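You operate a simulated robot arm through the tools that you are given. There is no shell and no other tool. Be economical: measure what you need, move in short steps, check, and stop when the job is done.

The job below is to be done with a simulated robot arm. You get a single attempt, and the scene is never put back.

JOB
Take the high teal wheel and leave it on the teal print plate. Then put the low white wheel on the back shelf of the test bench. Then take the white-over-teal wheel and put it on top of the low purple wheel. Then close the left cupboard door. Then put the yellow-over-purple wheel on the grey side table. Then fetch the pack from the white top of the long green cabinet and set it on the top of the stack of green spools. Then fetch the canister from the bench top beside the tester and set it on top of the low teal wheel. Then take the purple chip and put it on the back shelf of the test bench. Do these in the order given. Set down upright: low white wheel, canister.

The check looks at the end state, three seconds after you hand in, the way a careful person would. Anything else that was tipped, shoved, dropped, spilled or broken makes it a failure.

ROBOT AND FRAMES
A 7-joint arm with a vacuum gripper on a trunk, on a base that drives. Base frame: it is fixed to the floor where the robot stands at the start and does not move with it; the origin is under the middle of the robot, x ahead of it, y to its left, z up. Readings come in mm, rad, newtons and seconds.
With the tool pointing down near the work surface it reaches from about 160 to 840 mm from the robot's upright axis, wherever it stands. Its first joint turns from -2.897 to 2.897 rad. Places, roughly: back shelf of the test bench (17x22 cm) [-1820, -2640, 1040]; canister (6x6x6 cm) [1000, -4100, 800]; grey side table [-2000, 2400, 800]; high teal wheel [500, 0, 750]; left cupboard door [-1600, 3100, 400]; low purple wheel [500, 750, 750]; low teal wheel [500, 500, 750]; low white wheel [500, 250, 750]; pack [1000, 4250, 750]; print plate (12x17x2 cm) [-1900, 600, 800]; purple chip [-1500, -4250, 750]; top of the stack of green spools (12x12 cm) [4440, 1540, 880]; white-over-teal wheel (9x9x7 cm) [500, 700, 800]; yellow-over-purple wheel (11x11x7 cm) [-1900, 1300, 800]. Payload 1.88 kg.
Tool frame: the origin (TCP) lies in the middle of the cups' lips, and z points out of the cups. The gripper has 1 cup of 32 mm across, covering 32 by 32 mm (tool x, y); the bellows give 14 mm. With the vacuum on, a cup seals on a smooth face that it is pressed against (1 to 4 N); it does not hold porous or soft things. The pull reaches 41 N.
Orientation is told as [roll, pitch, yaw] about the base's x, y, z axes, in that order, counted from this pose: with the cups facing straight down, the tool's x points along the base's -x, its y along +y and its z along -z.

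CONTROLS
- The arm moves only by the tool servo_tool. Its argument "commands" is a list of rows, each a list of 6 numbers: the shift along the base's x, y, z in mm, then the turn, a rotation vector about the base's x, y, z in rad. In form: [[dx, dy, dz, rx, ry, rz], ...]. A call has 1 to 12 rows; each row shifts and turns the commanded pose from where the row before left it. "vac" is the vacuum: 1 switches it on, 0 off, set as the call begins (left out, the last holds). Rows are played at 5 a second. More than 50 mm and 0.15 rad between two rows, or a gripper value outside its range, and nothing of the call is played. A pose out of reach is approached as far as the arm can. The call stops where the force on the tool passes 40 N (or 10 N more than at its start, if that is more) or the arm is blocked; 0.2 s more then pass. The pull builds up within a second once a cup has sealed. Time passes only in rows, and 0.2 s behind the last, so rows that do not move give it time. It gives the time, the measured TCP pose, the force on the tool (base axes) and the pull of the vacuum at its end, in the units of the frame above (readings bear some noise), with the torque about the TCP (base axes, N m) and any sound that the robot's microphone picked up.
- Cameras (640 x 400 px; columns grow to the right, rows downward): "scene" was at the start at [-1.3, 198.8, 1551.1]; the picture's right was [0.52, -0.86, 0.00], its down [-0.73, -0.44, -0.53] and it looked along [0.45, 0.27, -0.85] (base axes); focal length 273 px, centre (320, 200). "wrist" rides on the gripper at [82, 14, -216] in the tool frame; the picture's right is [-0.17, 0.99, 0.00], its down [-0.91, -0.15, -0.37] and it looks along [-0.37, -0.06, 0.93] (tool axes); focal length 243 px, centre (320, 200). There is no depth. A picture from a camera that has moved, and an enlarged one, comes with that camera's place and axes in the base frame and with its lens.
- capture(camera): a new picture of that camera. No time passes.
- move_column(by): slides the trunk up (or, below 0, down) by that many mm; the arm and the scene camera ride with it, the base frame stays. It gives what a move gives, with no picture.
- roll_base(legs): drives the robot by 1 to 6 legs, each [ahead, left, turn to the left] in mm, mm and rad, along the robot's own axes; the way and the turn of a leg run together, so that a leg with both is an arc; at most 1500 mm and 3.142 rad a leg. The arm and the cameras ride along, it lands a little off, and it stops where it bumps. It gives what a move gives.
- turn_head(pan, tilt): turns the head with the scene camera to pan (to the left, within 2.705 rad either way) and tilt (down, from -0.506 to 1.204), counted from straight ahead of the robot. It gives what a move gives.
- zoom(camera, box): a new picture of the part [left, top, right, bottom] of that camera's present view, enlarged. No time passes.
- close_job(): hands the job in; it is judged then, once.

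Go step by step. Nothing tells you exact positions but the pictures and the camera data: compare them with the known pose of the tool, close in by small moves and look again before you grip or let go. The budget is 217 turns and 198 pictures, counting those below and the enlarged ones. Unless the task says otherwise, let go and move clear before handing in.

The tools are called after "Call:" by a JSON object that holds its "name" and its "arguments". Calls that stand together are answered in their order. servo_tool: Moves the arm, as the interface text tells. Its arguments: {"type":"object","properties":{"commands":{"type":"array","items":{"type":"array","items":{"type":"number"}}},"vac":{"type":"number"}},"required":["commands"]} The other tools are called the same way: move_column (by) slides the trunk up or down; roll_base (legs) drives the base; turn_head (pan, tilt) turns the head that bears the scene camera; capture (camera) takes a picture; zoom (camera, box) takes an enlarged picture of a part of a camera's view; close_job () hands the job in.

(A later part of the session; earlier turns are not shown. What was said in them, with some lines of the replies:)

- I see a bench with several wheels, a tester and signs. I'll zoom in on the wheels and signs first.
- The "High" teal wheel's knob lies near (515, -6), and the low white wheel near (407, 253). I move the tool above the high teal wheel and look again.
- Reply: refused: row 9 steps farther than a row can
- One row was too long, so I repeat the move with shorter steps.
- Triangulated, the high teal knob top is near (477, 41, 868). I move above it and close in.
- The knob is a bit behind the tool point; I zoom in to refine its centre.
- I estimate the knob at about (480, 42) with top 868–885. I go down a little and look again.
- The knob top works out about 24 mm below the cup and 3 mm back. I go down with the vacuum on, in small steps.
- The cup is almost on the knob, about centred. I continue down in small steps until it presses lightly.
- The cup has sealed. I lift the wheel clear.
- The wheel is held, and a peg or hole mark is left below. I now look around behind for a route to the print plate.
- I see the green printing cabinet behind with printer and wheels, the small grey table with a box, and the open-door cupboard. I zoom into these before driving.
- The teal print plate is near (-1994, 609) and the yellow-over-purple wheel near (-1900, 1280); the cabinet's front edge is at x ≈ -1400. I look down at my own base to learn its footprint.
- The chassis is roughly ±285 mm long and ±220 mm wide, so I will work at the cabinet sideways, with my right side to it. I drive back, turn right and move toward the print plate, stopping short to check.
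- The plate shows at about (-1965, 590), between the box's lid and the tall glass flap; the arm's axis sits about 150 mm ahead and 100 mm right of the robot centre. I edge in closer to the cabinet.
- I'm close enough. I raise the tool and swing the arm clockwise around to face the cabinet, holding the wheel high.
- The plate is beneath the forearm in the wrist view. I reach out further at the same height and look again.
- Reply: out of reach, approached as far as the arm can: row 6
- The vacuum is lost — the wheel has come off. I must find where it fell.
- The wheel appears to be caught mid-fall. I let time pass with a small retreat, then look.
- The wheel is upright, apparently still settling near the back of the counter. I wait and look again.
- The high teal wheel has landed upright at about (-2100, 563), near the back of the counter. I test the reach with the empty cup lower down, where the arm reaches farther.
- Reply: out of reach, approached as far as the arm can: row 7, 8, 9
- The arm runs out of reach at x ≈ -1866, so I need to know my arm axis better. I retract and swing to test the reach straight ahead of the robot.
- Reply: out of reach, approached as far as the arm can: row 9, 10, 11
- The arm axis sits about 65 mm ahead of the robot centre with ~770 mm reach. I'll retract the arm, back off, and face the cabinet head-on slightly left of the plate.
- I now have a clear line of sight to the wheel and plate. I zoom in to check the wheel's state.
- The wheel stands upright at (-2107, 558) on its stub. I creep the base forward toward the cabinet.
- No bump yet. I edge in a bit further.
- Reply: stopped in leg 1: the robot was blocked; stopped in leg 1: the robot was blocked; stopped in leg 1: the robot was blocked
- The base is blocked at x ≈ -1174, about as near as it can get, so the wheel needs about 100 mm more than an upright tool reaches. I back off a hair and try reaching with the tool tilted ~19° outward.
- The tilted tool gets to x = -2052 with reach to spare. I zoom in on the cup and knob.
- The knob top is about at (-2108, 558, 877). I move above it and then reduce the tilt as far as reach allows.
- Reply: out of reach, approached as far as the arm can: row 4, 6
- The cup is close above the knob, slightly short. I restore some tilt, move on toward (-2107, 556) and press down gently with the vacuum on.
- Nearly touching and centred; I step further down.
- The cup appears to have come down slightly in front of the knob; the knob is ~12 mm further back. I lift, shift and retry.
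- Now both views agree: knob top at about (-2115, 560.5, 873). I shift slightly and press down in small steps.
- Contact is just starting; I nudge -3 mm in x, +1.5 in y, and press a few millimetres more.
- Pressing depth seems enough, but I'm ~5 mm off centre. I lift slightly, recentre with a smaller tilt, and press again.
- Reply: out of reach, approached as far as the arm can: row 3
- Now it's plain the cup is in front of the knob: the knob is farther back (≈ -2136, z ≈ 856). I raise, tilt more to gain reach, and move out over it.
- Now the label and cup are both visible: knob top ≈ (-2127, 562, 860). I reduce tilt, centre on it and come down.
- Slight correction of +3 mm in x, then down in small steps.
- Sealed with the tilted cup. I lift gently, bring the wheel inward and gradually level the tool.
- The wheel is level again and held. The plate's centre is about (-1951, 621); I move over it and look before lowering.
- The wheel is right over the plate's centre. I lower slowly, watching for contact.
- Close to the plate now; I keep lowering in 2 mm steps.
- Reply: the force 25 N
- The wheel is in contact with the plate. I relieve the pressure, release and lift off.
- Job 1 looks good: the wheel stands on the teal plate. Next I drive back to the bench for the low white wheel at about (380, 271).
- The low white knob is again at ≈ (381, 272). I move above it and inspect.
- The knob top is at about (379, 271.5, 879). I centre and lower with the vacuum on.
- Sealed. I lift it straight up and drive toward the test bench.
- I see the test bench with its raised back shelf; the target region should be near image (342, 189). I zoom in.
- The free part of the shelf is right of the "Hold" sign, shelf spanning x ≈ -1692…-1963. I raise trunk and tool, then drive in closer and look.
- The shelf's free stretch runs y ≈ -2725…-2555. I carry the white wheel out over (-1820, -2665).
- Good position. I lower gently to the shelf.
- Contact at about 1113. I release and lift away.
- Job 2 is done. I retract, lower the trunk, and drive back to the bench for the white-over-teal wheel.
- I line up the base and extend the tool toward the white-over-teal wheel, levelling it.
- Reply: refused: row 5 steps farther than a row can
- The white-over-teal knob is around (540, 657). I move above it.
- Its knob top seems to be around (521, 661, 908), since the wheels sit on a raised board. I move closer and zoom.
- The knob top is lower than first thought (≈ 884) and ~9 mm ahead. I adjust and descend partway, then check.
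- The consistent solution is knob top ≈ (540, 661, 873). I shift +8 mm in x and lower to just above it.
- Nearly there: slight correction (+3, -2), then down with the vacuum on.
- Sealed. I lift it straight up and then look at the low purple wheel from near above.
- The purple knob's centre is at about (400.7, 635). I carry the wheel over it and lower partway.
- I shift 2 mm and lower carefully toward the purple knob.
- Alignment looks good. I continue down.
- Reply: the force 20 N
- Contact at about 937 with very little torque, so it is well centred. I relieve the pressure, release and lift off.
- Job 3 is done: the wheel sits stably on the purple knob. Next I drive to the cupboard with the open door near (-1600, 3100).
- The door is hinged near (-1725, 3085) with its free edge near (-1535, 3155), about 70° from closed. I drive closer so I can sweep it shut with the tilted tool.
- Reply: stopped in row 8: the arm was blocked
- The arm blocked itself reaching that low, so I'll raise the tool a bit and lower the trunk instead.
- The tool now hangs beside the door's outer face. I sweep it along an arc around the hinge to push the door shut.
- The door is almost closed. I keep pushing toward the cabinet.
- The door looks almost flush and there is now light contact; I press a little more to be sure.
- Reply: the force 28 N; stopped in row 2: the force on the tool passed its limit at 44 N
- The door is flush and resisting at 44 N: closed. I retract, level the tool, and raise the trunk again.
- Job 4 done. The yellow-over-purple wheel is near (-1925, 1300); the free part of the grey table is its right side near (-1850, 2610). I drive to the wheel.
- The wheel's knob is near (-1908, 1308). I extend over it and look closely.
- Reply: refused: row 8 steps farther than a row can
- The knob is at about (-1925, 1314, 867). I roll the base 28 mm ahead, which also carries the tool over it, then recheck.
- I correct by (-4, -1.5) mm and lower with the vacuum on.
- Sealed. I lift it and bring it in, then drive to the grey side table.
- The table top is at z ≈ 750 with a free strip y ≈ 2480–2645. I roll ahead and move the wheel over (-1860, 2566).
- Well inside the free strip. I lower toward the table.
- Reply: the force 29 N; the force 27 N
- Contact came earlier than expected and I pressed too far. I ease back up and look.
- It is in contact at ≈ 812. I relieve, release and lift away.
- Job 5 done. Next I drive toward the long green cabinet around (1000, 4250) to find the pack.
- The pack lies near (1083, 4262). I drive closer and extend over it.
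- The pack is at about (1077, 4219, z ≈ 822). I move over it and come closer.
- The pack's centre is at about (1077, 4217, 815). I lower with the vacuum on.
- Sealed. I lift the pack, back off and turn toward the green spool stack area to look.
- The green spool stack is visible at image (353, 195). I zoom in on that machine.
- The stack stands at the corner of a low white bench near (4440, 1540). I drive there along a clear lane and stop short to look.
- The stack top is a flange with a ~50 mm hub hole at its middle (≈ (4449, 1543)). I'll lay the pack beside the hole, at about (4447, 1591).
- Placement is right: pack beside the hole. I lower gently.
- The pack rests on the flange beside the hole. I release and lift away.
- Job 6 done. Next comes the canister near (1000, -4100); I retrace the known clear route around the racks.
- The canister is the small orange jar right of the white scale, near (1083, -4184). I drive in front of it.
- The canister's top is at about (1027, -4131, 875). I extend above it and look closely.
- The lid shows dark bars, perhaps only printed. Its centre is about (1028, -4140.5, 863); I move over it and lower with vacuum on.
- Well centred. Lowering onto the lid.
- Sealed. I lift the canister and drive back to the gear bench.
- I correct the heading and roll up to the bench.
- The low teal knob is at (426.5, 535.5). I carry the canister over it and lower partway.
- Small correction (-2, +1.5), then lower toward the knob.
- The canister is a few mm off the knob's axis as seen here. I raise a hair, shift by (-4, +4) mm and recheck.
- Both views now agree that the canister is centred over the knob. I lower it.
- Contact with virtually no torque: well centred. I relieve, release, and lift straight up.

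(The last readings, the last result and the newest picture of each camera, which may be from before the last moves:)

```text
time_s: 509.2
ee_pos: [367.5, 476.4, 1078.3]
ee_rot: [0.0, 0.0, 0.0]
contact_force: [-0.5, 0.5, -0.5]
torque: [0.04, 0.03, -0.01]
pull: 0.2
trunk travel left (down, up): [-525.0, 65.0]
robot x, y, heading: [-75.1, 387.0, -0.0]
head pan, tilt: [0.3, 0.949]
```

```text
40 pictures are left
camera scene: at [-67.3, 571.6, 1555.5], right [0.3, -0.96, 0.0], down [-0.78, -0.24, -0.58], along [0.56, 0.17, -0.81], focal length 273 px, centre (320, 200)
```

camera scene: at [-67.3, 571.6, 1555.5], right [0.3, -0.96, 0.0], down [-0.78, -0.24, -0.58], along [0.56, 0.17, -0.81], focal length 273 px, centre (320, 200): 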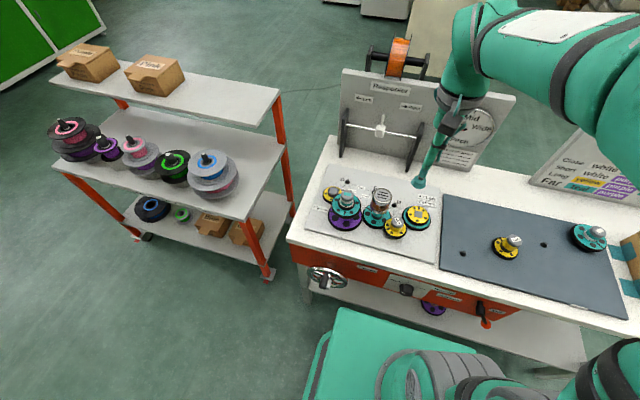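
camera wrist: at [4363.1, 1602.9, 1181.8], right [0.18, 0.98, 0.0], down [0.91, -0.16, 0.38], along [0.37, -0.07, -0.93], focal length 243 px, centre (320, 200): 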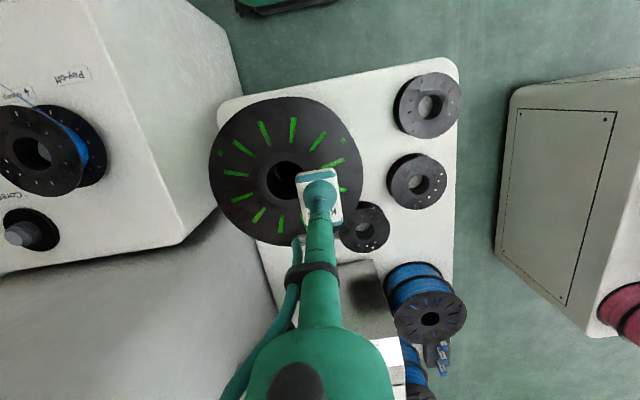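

Job 7 done: the canister stands on the low teal wheel. Now I drive to the far end of the test bench for the purple chip near (-1500, -4250).

Call:
{"name": "servo_tool", "arguments": {"commands": [[-10, -40, 0, 0, 0, 0], [0, -40, 0, 0, 0, 0], [0, -10, 0, 0, 0, 0]]}}

Call:
{"name": "roll_base", "arguments": {"legs": [[-600, 0, 0], [0, 0, -1.571], [1480, 0, 0], [1480, 0, 0], [1480, 0, 0], [0, 0, -1.571]]}}

Call:
{"name": "turn_head", "arguments": {"pan": 0.15, "tilt": 0.6}}

Call:
{"name": "capture", "arguments": {"camera": "scene"}}

```text
time_s: 510.0
ee_pos: [360.0, 385.6, 1078.2]
ee_rot: [0.0, -0.002, 0.002]
contact_force: [-0.3, 0.5, -0.2]
torque: [-0.02, 0.0, -0.03]
pull: 0.1
trunk travel left (down, up): [-525.0, 65.0]
robot x, y, heading: [-72.3, 385.8, -0.0]
head pan, tilt: [0.3, 0.949]
```

```text
time_s: 542.0
ee_pos: [-1074.3, -4116.9, 1078.7]
ee_rot: [0.0, 0.0, -3.117]
contact_force: [0.2, 0.4, 0.1]
torque: [0.0, -0.01, 0.01]
pull: 0.0
trunk travel left (down, up): [-525.0, 65.0]
robot x, y, heading: [-635.5, -4107.7, -3.119]
head pan, tilt: [0.3, 0.949]
```

```text
time_s: 542.9
ee_pos: [-1074.6, -4116.9, 1079.2]
ee_rot: [0.0, -0.002, -3.119]
contact_force: [-0.4, -0.3, 0.0]
torque: [-0.01, 0.05, 0.01]
pull: 0.1
trunk travel left (down, up): [-525.0, 65.0]
robot x, y, heading: [-638.1, -4108.9, -3.118]
head pan, tilt: [0.15, 0.6]
```

```text
39 pictures are left
camera scene: at [-661.7, -4285.3, 1583.8], right [-0.17, 0.98, 0.0], down [0.56, 0.1, -0.82], along [-0.81, -0.14, -0.57], focal length 273 px, centre (320, 200)
```

scene: 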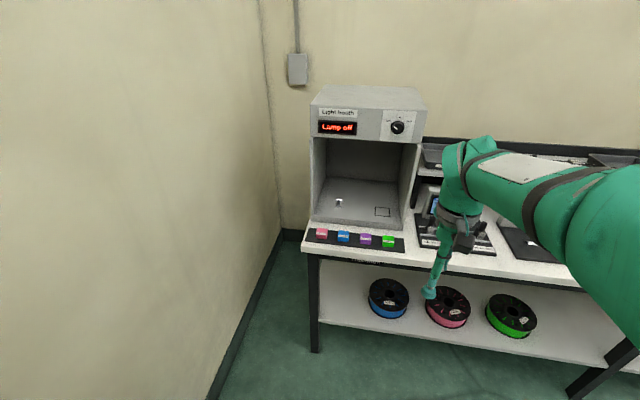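

Call:
{"name": "zoom", "arguments": {"camera": "scene", "box": [300, 215, 420, 275]}}

```text
5.33 times, centred on (360, 245) of scene
camera zoom: at [-661.7, -4285.3, 1583.8], right [-0.17, 0.98, 0.0], down [0.56, 0.1, -0.82], along [-0.81, -0.14, -0.57], focal length 1457 px, centre (107, -40)
```

zoom: 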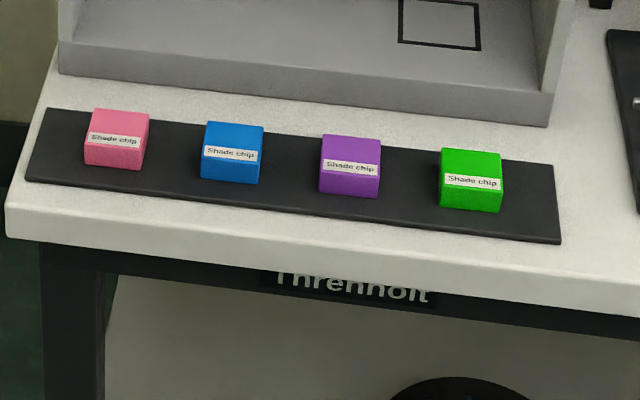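

The purple chip is the third block, its top near (-1525, -4247). I drive in and extend above it.

Call:
{"name": "roll_base", "arguments": {"legs": [[0, 0, -0.023], [390, 120, 0]]}}

Call:
{"name": "servo_tool", "arguments": {"commands": [[-12, -3, -30, 0, 0, 0], [-12, -2, -35, 0, 0, 0], [-12, -2, -35, 0, 0, 0], [-12, 0, -30, 0, 0, 0], [0, 0, 0, 0, 0, 0]]}}

Call:
{"name": "capture", "arguments": {"camera": "wrist"}}

Call:
{"name": "capture", "arguments": {"camera": "scene"}}

```text
time_s: 545.8
ee_pos: [-1468.7, -4232.2, 1077.2]
ee_rot: [0.0, -0.001, -3.135]
contact_force: [0.2, -0.9, 0.4]
torque: [0.0, 0.03, 0.03]
pull: 0.1
trunk travel left (down, up): [-525.0, 65.0]
robot x, y, heading: [-1033.8, -4229.3, -3.128]
head pan, tilt: [0.15, 0.6]
```

```text
time_s: 547.0
ee_pos: [-1517.8, -4241.7, 947.5]
ee_rot: [0.003, -0.001, -3.133]
contact_force: [-0.5, 0.2, -0.9]
torque: [0.03, -0.01, 0.01]
pull: 0.0
trunk travel left (down, up): [-525.0, 65.0]
robot x, y, heading: [-1028.6, -4231.7, -3.137]
head pan, tilt: [0.15, 0.6]
```

```text
37 pictures are left
camera wrist: at [-1434.3, -4254.6, 1164.2], right [-0.16, -0.99, 0.0], down [-0.92, 0.15, 0.38], along [-0.37, 0.06, -0.93], focal length 243 px, centre (320, 200)
```

wrist: 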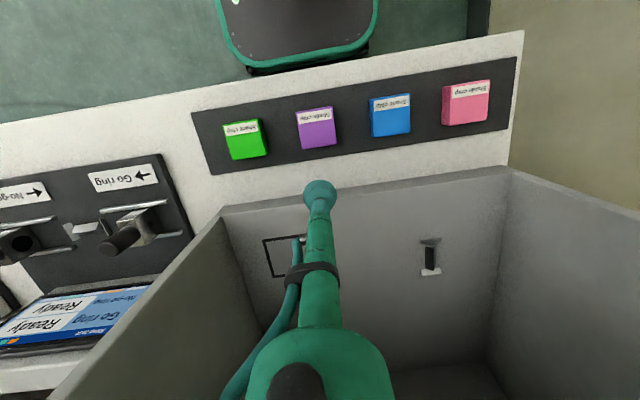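

```text
36 pictures are left
camera scene: at [-1058.9, -4407.0, 1583.9], right [-0.16, 0.99, 0.0], down [0.56, 0.09, -0.82], along [-0.81, -0.13, -0.57], focal length 273 px, centre (320, 200)
```

scene: 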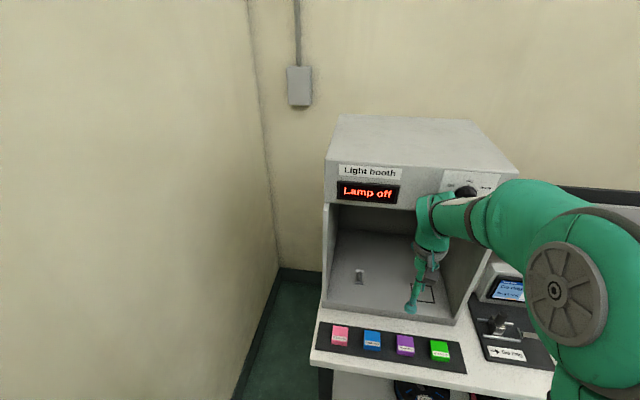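

The chip is nearer than the tool (x ≈ -1468), away from the booth. I move back over it, lower a bit and zoom.

Call:
{"name": "servo_tool", "arguments": {"commands": [[24, -2, 0, 0, 0, 0], [24, -3, -10, 0, 0, 0], [0, 0, -20, 0, 0, 0], [0, 0, 0, 0, 0, 0]]}}

Call:
{"name": "zoom", "arguments": {"camera": "wrist", "box": [250, 110, 390, 230]}}

Call:
{"name": "zoom", "arguments": {"camera": "scene", "box": [370, 290, 450, 370]}}

```text
time_s: 548.0
ee_pos: [-1469.0, -4244.2, 918.7]
ee_rot: [-0.001, -0.001, -3.133]
contact_force: [0.3, -0.1, -0.5]
torque: [0.01, -0.01, 0.02]
pull: 0.2
trunk travel left (down, up): [-525.0, 65.0]
robot x, y, heading: [-1031.8, -4227.3, -3.131]
head pan, tilt: [0.15, 0.6]
```

```text
3.33 times, centred on (320, 170) of wrist
camera zoom: at [-1386.9, -4256.9, 1134.4], right [-0.16, -0.99, 0.0], down [-0.92, 0.15, 0.38], along [-0.37, 0.06, -0.93], focal length 809 px, centre (320, 300)
```

zoom: 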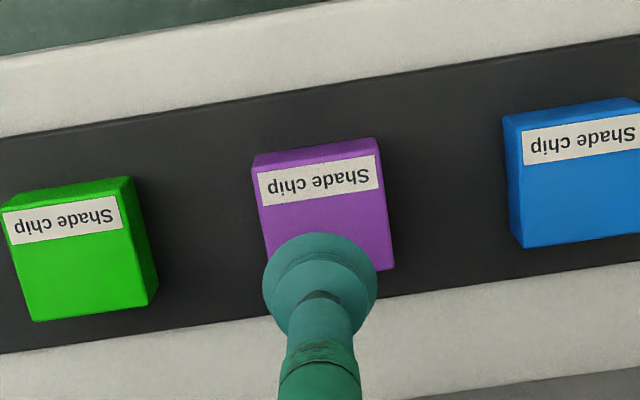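

```text
5.00 times, centred on (410, 330) of scene
camera zoom: at [-1058.9, -4407.0, 1583.9], right [-0.16, 0.99, 0.0], down [0.56, 0.09, -0.82], along [-0.81, -0.13, -0.57], focal length 1366 px, centre (-130, -450)
```

zoom: 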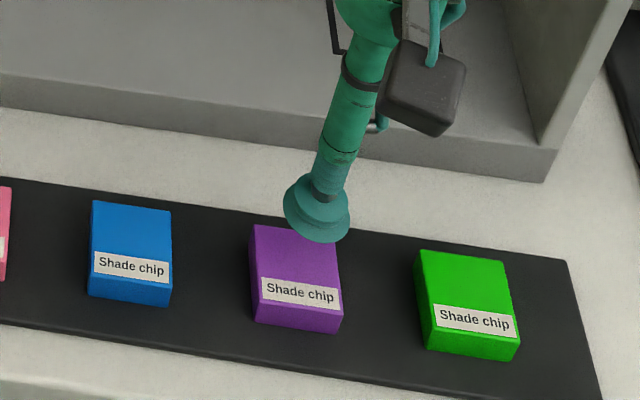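

I centre on (-1464, -4246) and descend a bit for another look.

Call:
{"name": "servo_tool", "arguments": {"commands": [[5, -2, -15, 0, 0, 0], [0, 0, -8, 0, 0, 0], [0, 0, 0, 0, 0, 0]]}}

Call:
{"name": "zoom", "arguments": {"camera": "wrist", "box": [250, 110, 390, 230]}}

Call:
{"name": "zoom", "arguments": {"camera": "scene", "box": [380, 300, 440, 360]}}

```text
time_s: 548.8
ee_pos: [-1464.2, -4246.0, 894.3]
ee_rot: [0.0, -0.003, -3.133]
contact_force: [0.1, 0.1, -0.6]
torque: [-0.01, -0.02, 0.01]
pull: 0.0
trunk travel left (down, up): [-525.0, 65.0]
robot x, y, heading: [-1031.1, -4227.2, -3.129]
head pan, tilt: [0.15, 0.6]
```

```text
3.33 times, centred on (320, 170) of wrist
camera zoom: at [-1381.2, -4258.5, 1111.3], right [-0.16, -0.99, 0.0], down [-0.92, 0.15, 0.38], along [-0.37, 0.06, -0.93], focal length 809 px, centre (320, 300)
```

zoom: 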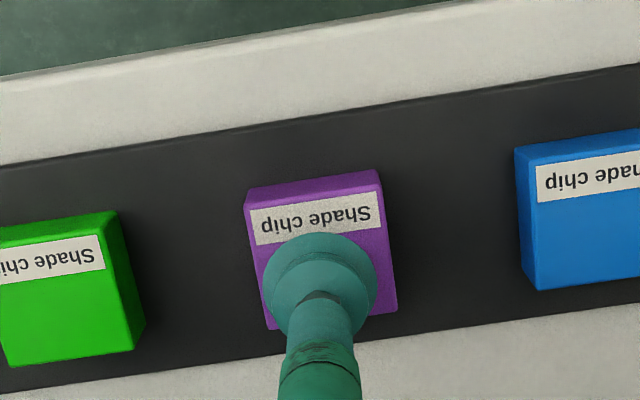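

```text
6.67 times, centred on (410, 330) of scene
camera zoom: at [-1058.7, -4407.0, 1583.9], right [-0.16, 0.99, 0.0], down [0.56, 0.09, -0.83], along [-0.81, -0.13, -0.56], focal length 1821 px, centre (-280, -667)
```

zoom: 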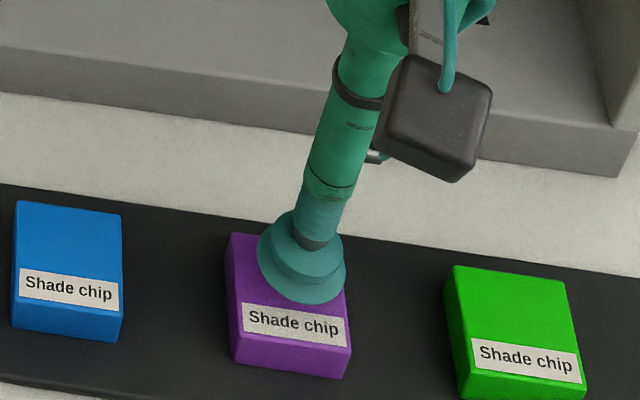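

The cup is over the chip's face; I nudge +2 mm in x and lower with vacuum on.

Call:
{"name": "servo_tool", "arguments": {"commands": [[2, 0, -6, 0, 0, 0], [0, 0, -5, 0, 0, 0], [0, 0, -4, 0, 0, 0], [0, 0, -3, 0, 0, 0], [0, 0, -3, 0, 0, 0], [0, 0, 0, 0, 0, 0]], "vac": 1}}

```text
time_s: 550.2
ee_pos: [-1460.9, -4247.1, 875.7]
ee_rot: [-0.001, -0.005, -3.134]
contact_force: [1.8, 1.8, 18.2]
torque: [0.02, -0.09, -0.02]
pull: 40.3
trunk travel left (down, up): [-525.0, 65.0]
robot x, y, heading: [-1033.7, -4225.1, -3.133]
head pan, tilt: [0.15, 0.6]
```

Sealed. I lift it and bring it back, then drive along to the shelf.

Call:
{"name": "servo_tool", "arguments": {"commands": [[0, 0, 6, 0, 0, 0], [0, 0, 15, 0, 0, 0], [5, 0, 30, 0, 0, 0], [15, 0, 40, 0, 0, 0], [20, 0, 45, 0, 0, 0], [20, 0, 45, 0, 0, 0], [10, 0, 40, 0, 0, 0], [0, 0, 30, 0, 0, 0], [0, 0, 0, 0, 0, 0]]}}

Call:
{"name": "roll_base", "arguments": {"legs": [[-200, 0, 0], [0, 0, -0.01], [0, -840, 0], [0, -840, 0]]}}

Call:
{"name": "move_column", "arguments": {"by": 62}}

```text
time_s: 552.2
ee_pos: [-1391.7, -4245.6, 1123.1]
ee_rot: [0.0, -0.002, -3.13]
contact_force: [0.0, 0.5, -0.5]
torque: [-0.01, -0.01, 0.01]
pull: 41.0
trunk travel left (down, up): [-525.0, 65.0]
robot x, y, heading: [-1035.4, -4227.5, -3.137]
head pan, tilt: [0.15, 0.6]
```

```text
time_s: 562.2
ee_pos: [-1222.7, -2577.9, 1124.0]
ee_rot: [0.0, -0.001, -3.118]
contact_force: [-0.6, 0.0, -0.2]
torque: [0.04, 0.01, 0.03]
pull: 40.9
trunk travel left (down, up): [-525.0, 65.0]
robot x, y, heading: [-865.4, -2555.2, -3.123]
head pan, tilt: [0.15, 0.6]
```

```text
time_s: 563.2
ee_pos: [-1222.0, -2576.6, 1185.6]
ee_rot: [0.0, -0.001, -3.117]
contact_force: [-0.1, 0.0, -0.6]
torque: [0.02, -0.02, -0.05]
pull: 41.2
trunk travel left (down, up): [-587.0, 3.0]
robot x, y, heading: [-864.7, -2554.2, -3.113]
head pan, tilt: [0.15, 0.6]
```

I roll up to the bench and extend over the shelf next to the white wheel, aiming at (-1815, -2590).

Call:
{"name": "roll_base", "arguments": {"legs": [[0, 0, -0.02], [295, 0, 0]]}}

Call:
{"name": "servo_tool", "arguments": {"commands": [[-45, 0, 0, 0, 0, 0], [-45, 0, 0, 0, 0, 0], [-45, 0, 0, 0, 0, 0], [-45, 0, 0, 0, 0, 0], [-45, 0, 0, 0, 0, 0], [-40, 0, 0, 0, 0, 0], [-20, 0, -15, 0, 0, 0], [0, 0, 0, 0, 0, 0]]}}

Call:
{"name": "turn_head", "arguments": {"pan": 0.0, "tilt": 0.6}}

Call:
{"name": "capture", "arguments": {"camera": "wrist"}}

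Call:
{"name": "capture", "arguments": {"camera": "scene"}}

```text
time_s: 565.6
ee_pos: [-1518.4, -2570.5, 1184.8]
ee_rot: [0.001, -0.001, -3.141]
contact_force: [0.0, 0.5, -0.8]
torque: [-0.02, -0.04, -0.03]
pull: 40.9
trunk travel left (down, up): [-587.0, 3.0]
robot x, y, heading: [-1159.8, -2555.5, -3.141]
head pan, tilt: [0.15, 0.6]
```

```text
time_s: 567.4
ee_pos: [-1802.8, -2570.8, 1170.9]
ee_rot: [-0.001, -0.004, -3.141]
contact_force: [-0.4, -0.1, -0.9]
torque: [-0.01, 0.03, 0.02]
pull: 40.5
trunk travel left (down, up): [-587.0, 3.0]
robot x, y, heading: [-1159.0, -2558.1, -3.142]
head pan, tilt: [0.15, 0.6]
```

```text
time_s: 568.1
ee_pos: [-1802.4, -2569.8, 1170.8]
ee_rot: [0.0, -0.002, -3.139]
contact_force: [-0.6, -0.1, -0.7]
torque: [-0.02, 0.0, 0.01]
pull: 40.5
trunk travel left (down, up): [-587.0, 3.0]
robot x, y, heading: [-1156.8, -2554.7, -3.141]
head pan, tilt: [0.0, 0.6]
```

```text
31 pictures are left
camera wrist: at [-1719.4, -2583.7, 1387.1], right [-0.16, -0.99, 0.0], down [-0.91, 0.15, 0.38], along [-0.37, 0.06, -0.93], focal length 243 px, centre (320, 200)
```

wrist: 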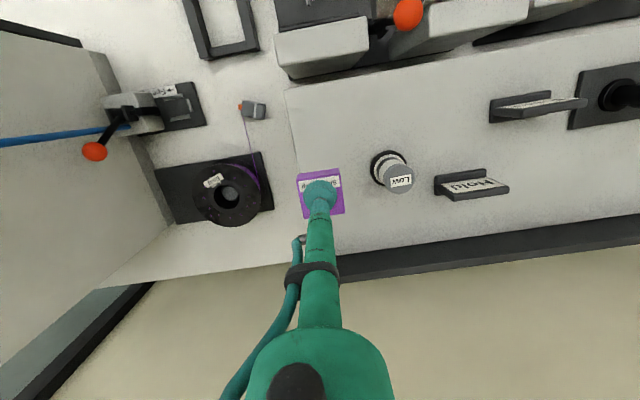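

```text
30 pictures are left
camera scene: at [-1187.9, -2721.0, 1645.9], right [0.0, 1.0, 0.0], down [0.56, 0.0, -0.83], along [-0.83, 0.0, -0.56], focal length 273 px, centre (320, 200)
```

scene: 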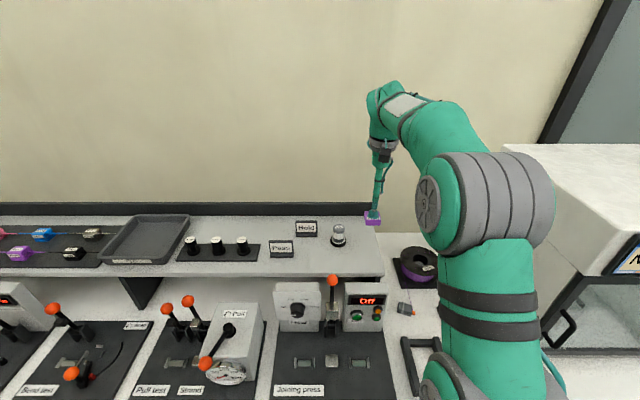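

The shelf's end is at y ≈ -2532 and the white wheel's edge at ≈ -2637. I shift to y = -2588 and lower carefully.

Call:
{"name": "servo_tool", "arguments": {"commands": [[-4, -9, 0, 0, 0, 0], [-4, -9, 0, 0, 0, 0], [0, 0, -20, 0, 0, 0], [0, 0, -20, 0, 0, 0], [0, 0, -15, 0, 0, 0], [0, 0, 0, 0, 0, 0]]}}

Call:
{"name": "zoom", "arguments": {"camera": "scene", "box": [300, 170, 420, 270]}}

Call:
{"name": "zoom", "arguments": {"camera": "wrist", "box": [220, 110, 420, 260]}}

```text
time_s: 569.5
ee_pos: [-1811.2, -2588.1, 1114.8]
ee_rot: [0.0, -0.002, -3.14]
contact_force: [0.2, -0.5, 0.6]
torque: [-0.01, 0.0, -0.02]
pull: 40.6
trunk travel left (down, up): [-587.0, 3.0]
robot x, y, heading: [-1155.5, -2554.6, -3.143]
head pan, tilt: [0.0, 0.6]
```

```text
4.00 times, centred on (360, 220) of scene
camera zoom: at [-1187.9, -2720.9, 1645.9], right [0.0, 1.0, 0.0], down [0.56, 0.0, -0.83], along [-0.83, 0.0, -0.56], focal length 1093 px, centre (160, 120)
```

zoom: 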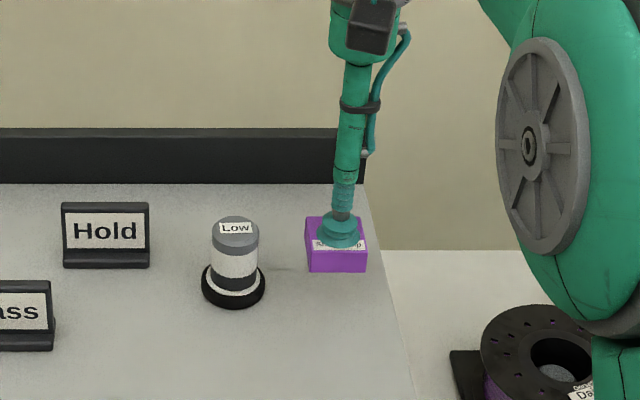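

```text
2.67 times, centred on (320, 185) of wrist
camera zoom: at [-1728.6, -2601.3, 1330.9], right [-0.16, -0.99, 0.0], down [-0.91, 0.15, 0.38], along [-0.37, 0.06, -0.93], focal length 647 px, centre (320, 240)
```

zoom: 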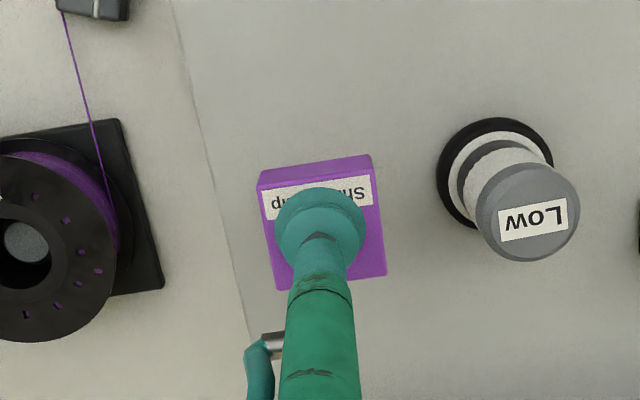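

Good clearances on both sides. I lower onto the shelf.

Call:
{"name": "servo_tool", "arguments": {"commands": [[0, 0, -10, 0, 0, 0], [0, 0, -6, 0, 0, 0], [0, 0, -4, 0, 0, 0], [0, 0, 0, 0, 0, 0]]}}

Call:
{"name": "servo_tool", "arguments": {"commands": [[0, 0, -3, 0, 0, 0], [0, 0, -2, 0, 0, 0], [0, 0, 0, 0, 0, 0]]}}

Call:
{"name": "servo_tool", "arguments": {"commands": [[0, 0, -3, 0, 0, 0], [0, 0, -2, 0, 0, 0], [0, 0, 0, 0, 0, 0]]}}

```text
time_s: 570.5
ee_pos: [-1810.3, -2587.8, 1094.3]
ee_rot: [0.0, -0.002, -3.141]
contact_force: [-0.8, -0.4, -0.3]
torque: [0.04, 0.04, 0.02]
pull: 40.8
trunk travel left (down, up): [-587.0, 3.0]
robot x, y, heading: [-1158.6, -2559.3, -3.146]
head pan, tilt: [0.0, 0.6]
```

```text
time_s: 571.3
ee_pos: [-1811.0, -2587.9, 1088.9]
ee_rot: [0.002, -0.001, -3.14]
contact_force: [-0.8, -0.7, -0.5]
torque: [0.03, -0.02, 0.01]
pull: 40.8
trunk travel left (down, up): [-587.0, 3.0]
robot x, y, heading: [-1159.7, -2555.8, -3.142]
head pan, tilt: [0.0, 0.6]
```

```text
time_s: 572.1
ee_pos: [-1810.4, -2588.8, 1085.7]
ee_rot: [0.001, -0.001, -3.139]
contact_force: [-0.1, 0.1, 0.0]
torque: [0.0, 0.0, 0.0]
pull: 40.7
trunk travel left (down, up): [-587.0, 3.0]
robot x, y, heading: [-1159.9, -2557.9, -3.139]
head pan, tilt: [0.0, 0.6]
```

Call:
{"name": "servo_tool", "arguments": {"commands": [[0, 0, -2, 0, 0, 0], [0, 0, -2, 0, 0, 0], [0, 0, 0, 0, 0, 0]]}}

Call:
{"name": "servo_tool", "arguments": {"commands": [[0, 0, -2, 0, 0, 0], [0, 0, -2, 0, 0, 0], [0, 0, 0, 0, 0, 0]]}}

Call:
{"name": "servo_tool", "arguments": {"commands": [[0, 0, -2, 0, 0, 0], [0, 0, -2, 0, 0, 0], [0, 0, 0, 0, 0, 0]]}}

```text
time_s: 572.9
ee_pos: [-1812.5, -2588.1, 1081.4]
ee_rot: [0.002, 0.0, -3.14]
contact_force: [0.2, -0.6, -0.1]
torque: [-0.02, 0.05, 0.01]
pull: 41.0
trunk travel left (down, up): [-587.0, 3.0]
robot x, y, heading: [-1160.0, -2556.3, -3.142]
head pan, tilt: [0.0, 0.6]
```

```text
time_s: 573.7
ee_pos: [-1811.5, -2586.4, 1078.8]
ee_rot: [0.0, -0.001, -3.139]
contact_force: [0.3, -0.3, -1.1]
torque: [-0.01, 0.03, 0.02]
pull: 40.3
trunk travel left (down, up): [-587.0, 3.0]
robot x, y, heading: [-1156.5, -2558.5, -3.146]
head pan, tilt: [0.0, 0.6]
```

```text
time_s: 574.5
ee_pos: [-1811.9, -2587.2, 1072.8]
ee_rot: [-0.001, -0.001, -3.138]
contact_force: [-0.5, 0.0, -0.9]
torque: [0.01, 0.0, 0.04]
pull: 40.7
trunk travel left (down, up): [-587.0, 3.0]
robot x, y, heading: [-1156.8, -2558.2, -3.14]
head pan, tilt: [0.0, 0.6]
```

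Call:
{"name": "servo_tool", "arguments": {"commands": [[0, 0, -2, 0, 0, 0], [0, 0, -1, 0, 0, 0], [0, 0, 0, 0, 0, 0]]}}

Call:
{"name": "servo_tool", "arguments": {"commands": [[0, 0, -2, 0, 0, 0], [0, 0, -1, 0, 0, 0], [0, 0, 0, 0, 0, 0]]}}

Call:
{"name": "zoom", "arguments": {"camera": "scene", "box": [320, 190, 400, 260]}}

```text
time_s: 575.3
ee_pos: [-1811.7, -2589.2, 1070.1]
ee_rot: [0.0, -0.003, -3.141]
contact_force: [-0.3, 0.4, 2.5]
torque: [0.0, -0.02, 0.04]
pull: 40.9
trunk travel left (down, up): [-587.0, 3.0]
robot x, y, heading: [-1160.9, -2556.1, -3.143]
head pan, tilt: [0.0, 0.6]
```

```text
time_s: 576.1
ee_pos: [-1811.7, -2588.4, 1068.1]
ee_rot: [0.002, -0.006, -3.14]
contact_force: [0.2, 0.1, 15.8]
torque: [-0.02, -0.05, 0.02]
pull: 40.3
trunk travel left (down, up): [-587.0, 3.0]
robot x, y, heading: [-1159.9, -2557.2, -3.141]
head pan, tilt: [0.0, 0.6]
```

```text
5.71 times, centred on (360, 225) of scene
camera zoom: at [-1186.5, -2720.8, 1646.1], right [0.0, 1.0, 0.0], down [0.56, 0.0, -0.83], along [-0.83, 0.0, -0.56], focal length 1561 px, centre (91, 57)
```

zoom: 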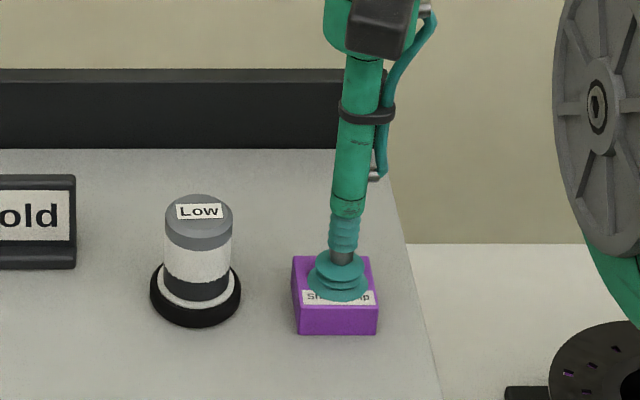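

The chip is in contact with the shelf. I relieve, release and retract clear.

Call:
{"name": "servo_tool", "arguments": {"commands": [[0, 0, 2, 0, 0, 0], [0, 0, 0, 0, 0, 0]]}}

Call:
{"name": "servo_tool", "arguments": {"commands": [[0, 0, 0, 0, 0, 0], [0, 0, 0, 0, 0, 0], [0, 0, 0, 0, 0, 0], [0, 0, 2, 0, 0, 0], [0, 0, 5, 0, 0, 0], [0, 0, 20, 0, 0, 0], [0, 0, 40, 0, 0, 0], [0, 0, 40, 0, 0, 0], [40, 0, 20, 0, 0, 0], [45, 0, 0, 0, 0, 0], [45, 0, 0, 0, 0, 0], [45, 0, 0, 0, 0, 0]], "vac": 0}}

Call:
{"name": "servo_tool", "arguments": {"commands": [[45, 0, 0, 0, 0, 0], [45, 0, 0, 0, 0, 0], [45, 0, 0, 0, 0, 0], [0, 0, 0, 0, 0, 0]]}}

Call:
{"name": "zoom", "arguments": {"camera": "scene", "box": [280, 170, 420, 270]}}

```text
time_s: 576.7
ee_pos: [-1812.5, -2588.1, 1068.5]
ee_rot: [0.0, -0.001, -3.14]
contact_force: [-2.9, 0.8, 6.3]
torque: [-0.01, 0.01, -0.01]
pull: 40.2
trunk travel left (down, up): [-587.0, 3.0]
robot x, y, heading: [-1160.0, -2555.8, -3.139]
head pan, tilt: [0.0, 0.6]
```

```text
time_s: 579.3
ee_pos: [-1634.3, -2586.3, 1196.5]
ee_rot: [-0.001, -0.001, -3.14]
contact_force: [-0.1, -0.4, 0.0]
torque: [-0.04, 0.0, 0.01]
pull: 0.0
trunk travel left (down, up): [-587.0, 3.0]
robot x, y, heading: [-1160.3, -2555.7, -3.14]
head pan, tilt: [0.0, 0.6]
```

```text
time_s: 580.3
ee_pos: [-1500.8, -2585.0, 1196.7]
ee_rot: [0.002, -0.001, -3.14]
contact_force: [0.4, 0.1, 0.4]
torque: [-0.02, 0.0, 0.0]
pull: 0.1
trunk travel left (down, up): [-587.0, 3.0]
robot x, y, heading: [-1162.3, -2555.7, -3.143]
head pan, tilt: [0.0, 0.6]
```

```text
4.00 times, centred on (350, 220) of scene
camera zoom: at [-1187.5, -2720.9, 1645.9], right [0.0, 1.0, 0.0], down [0.56, 0.0, -0.83], along [-0.83, 0.0, -0.56], focal length 1093 px, centre (200, 120)
```

zoom: 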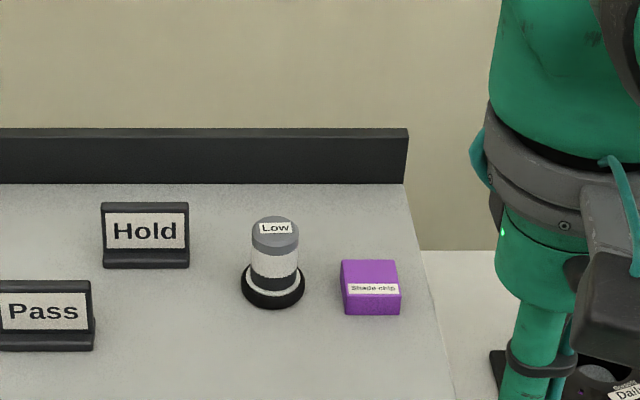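

Both the white wheel and the purple chip stand on the back shelf, the tool is clear, and all eight jobs are done in order. I hand in.

Call:
{"name": "close_job", "arguments": {}}

```text
The job is handed in.
```

I finished all eight steps in the order you gave and handed the job in. The arm had let go and moved clear before I did.

- **High teal wheel dropped once:** the vacuum let go when the arm reached its limit on the way to the print plate. The wheel landed upright near the back edge of the counter. I picked it up again and set it on the teal print plate, where it stood level. I saw nothing else disturbed.
- **Yellow-over-purple wheel pressed hard:** I pushed it onto the grey side table at about 28 N before easing off. It stood level with nothing shifted around it.
- **Pack is off-centre:** the top green spool has an open hole in the middle, so the pack lies on the rim about 50 mm to one side.

I checked each item in the picture right after setting it down and did not go back for a second look before handing in. The low white wheel and the canister were both upright.
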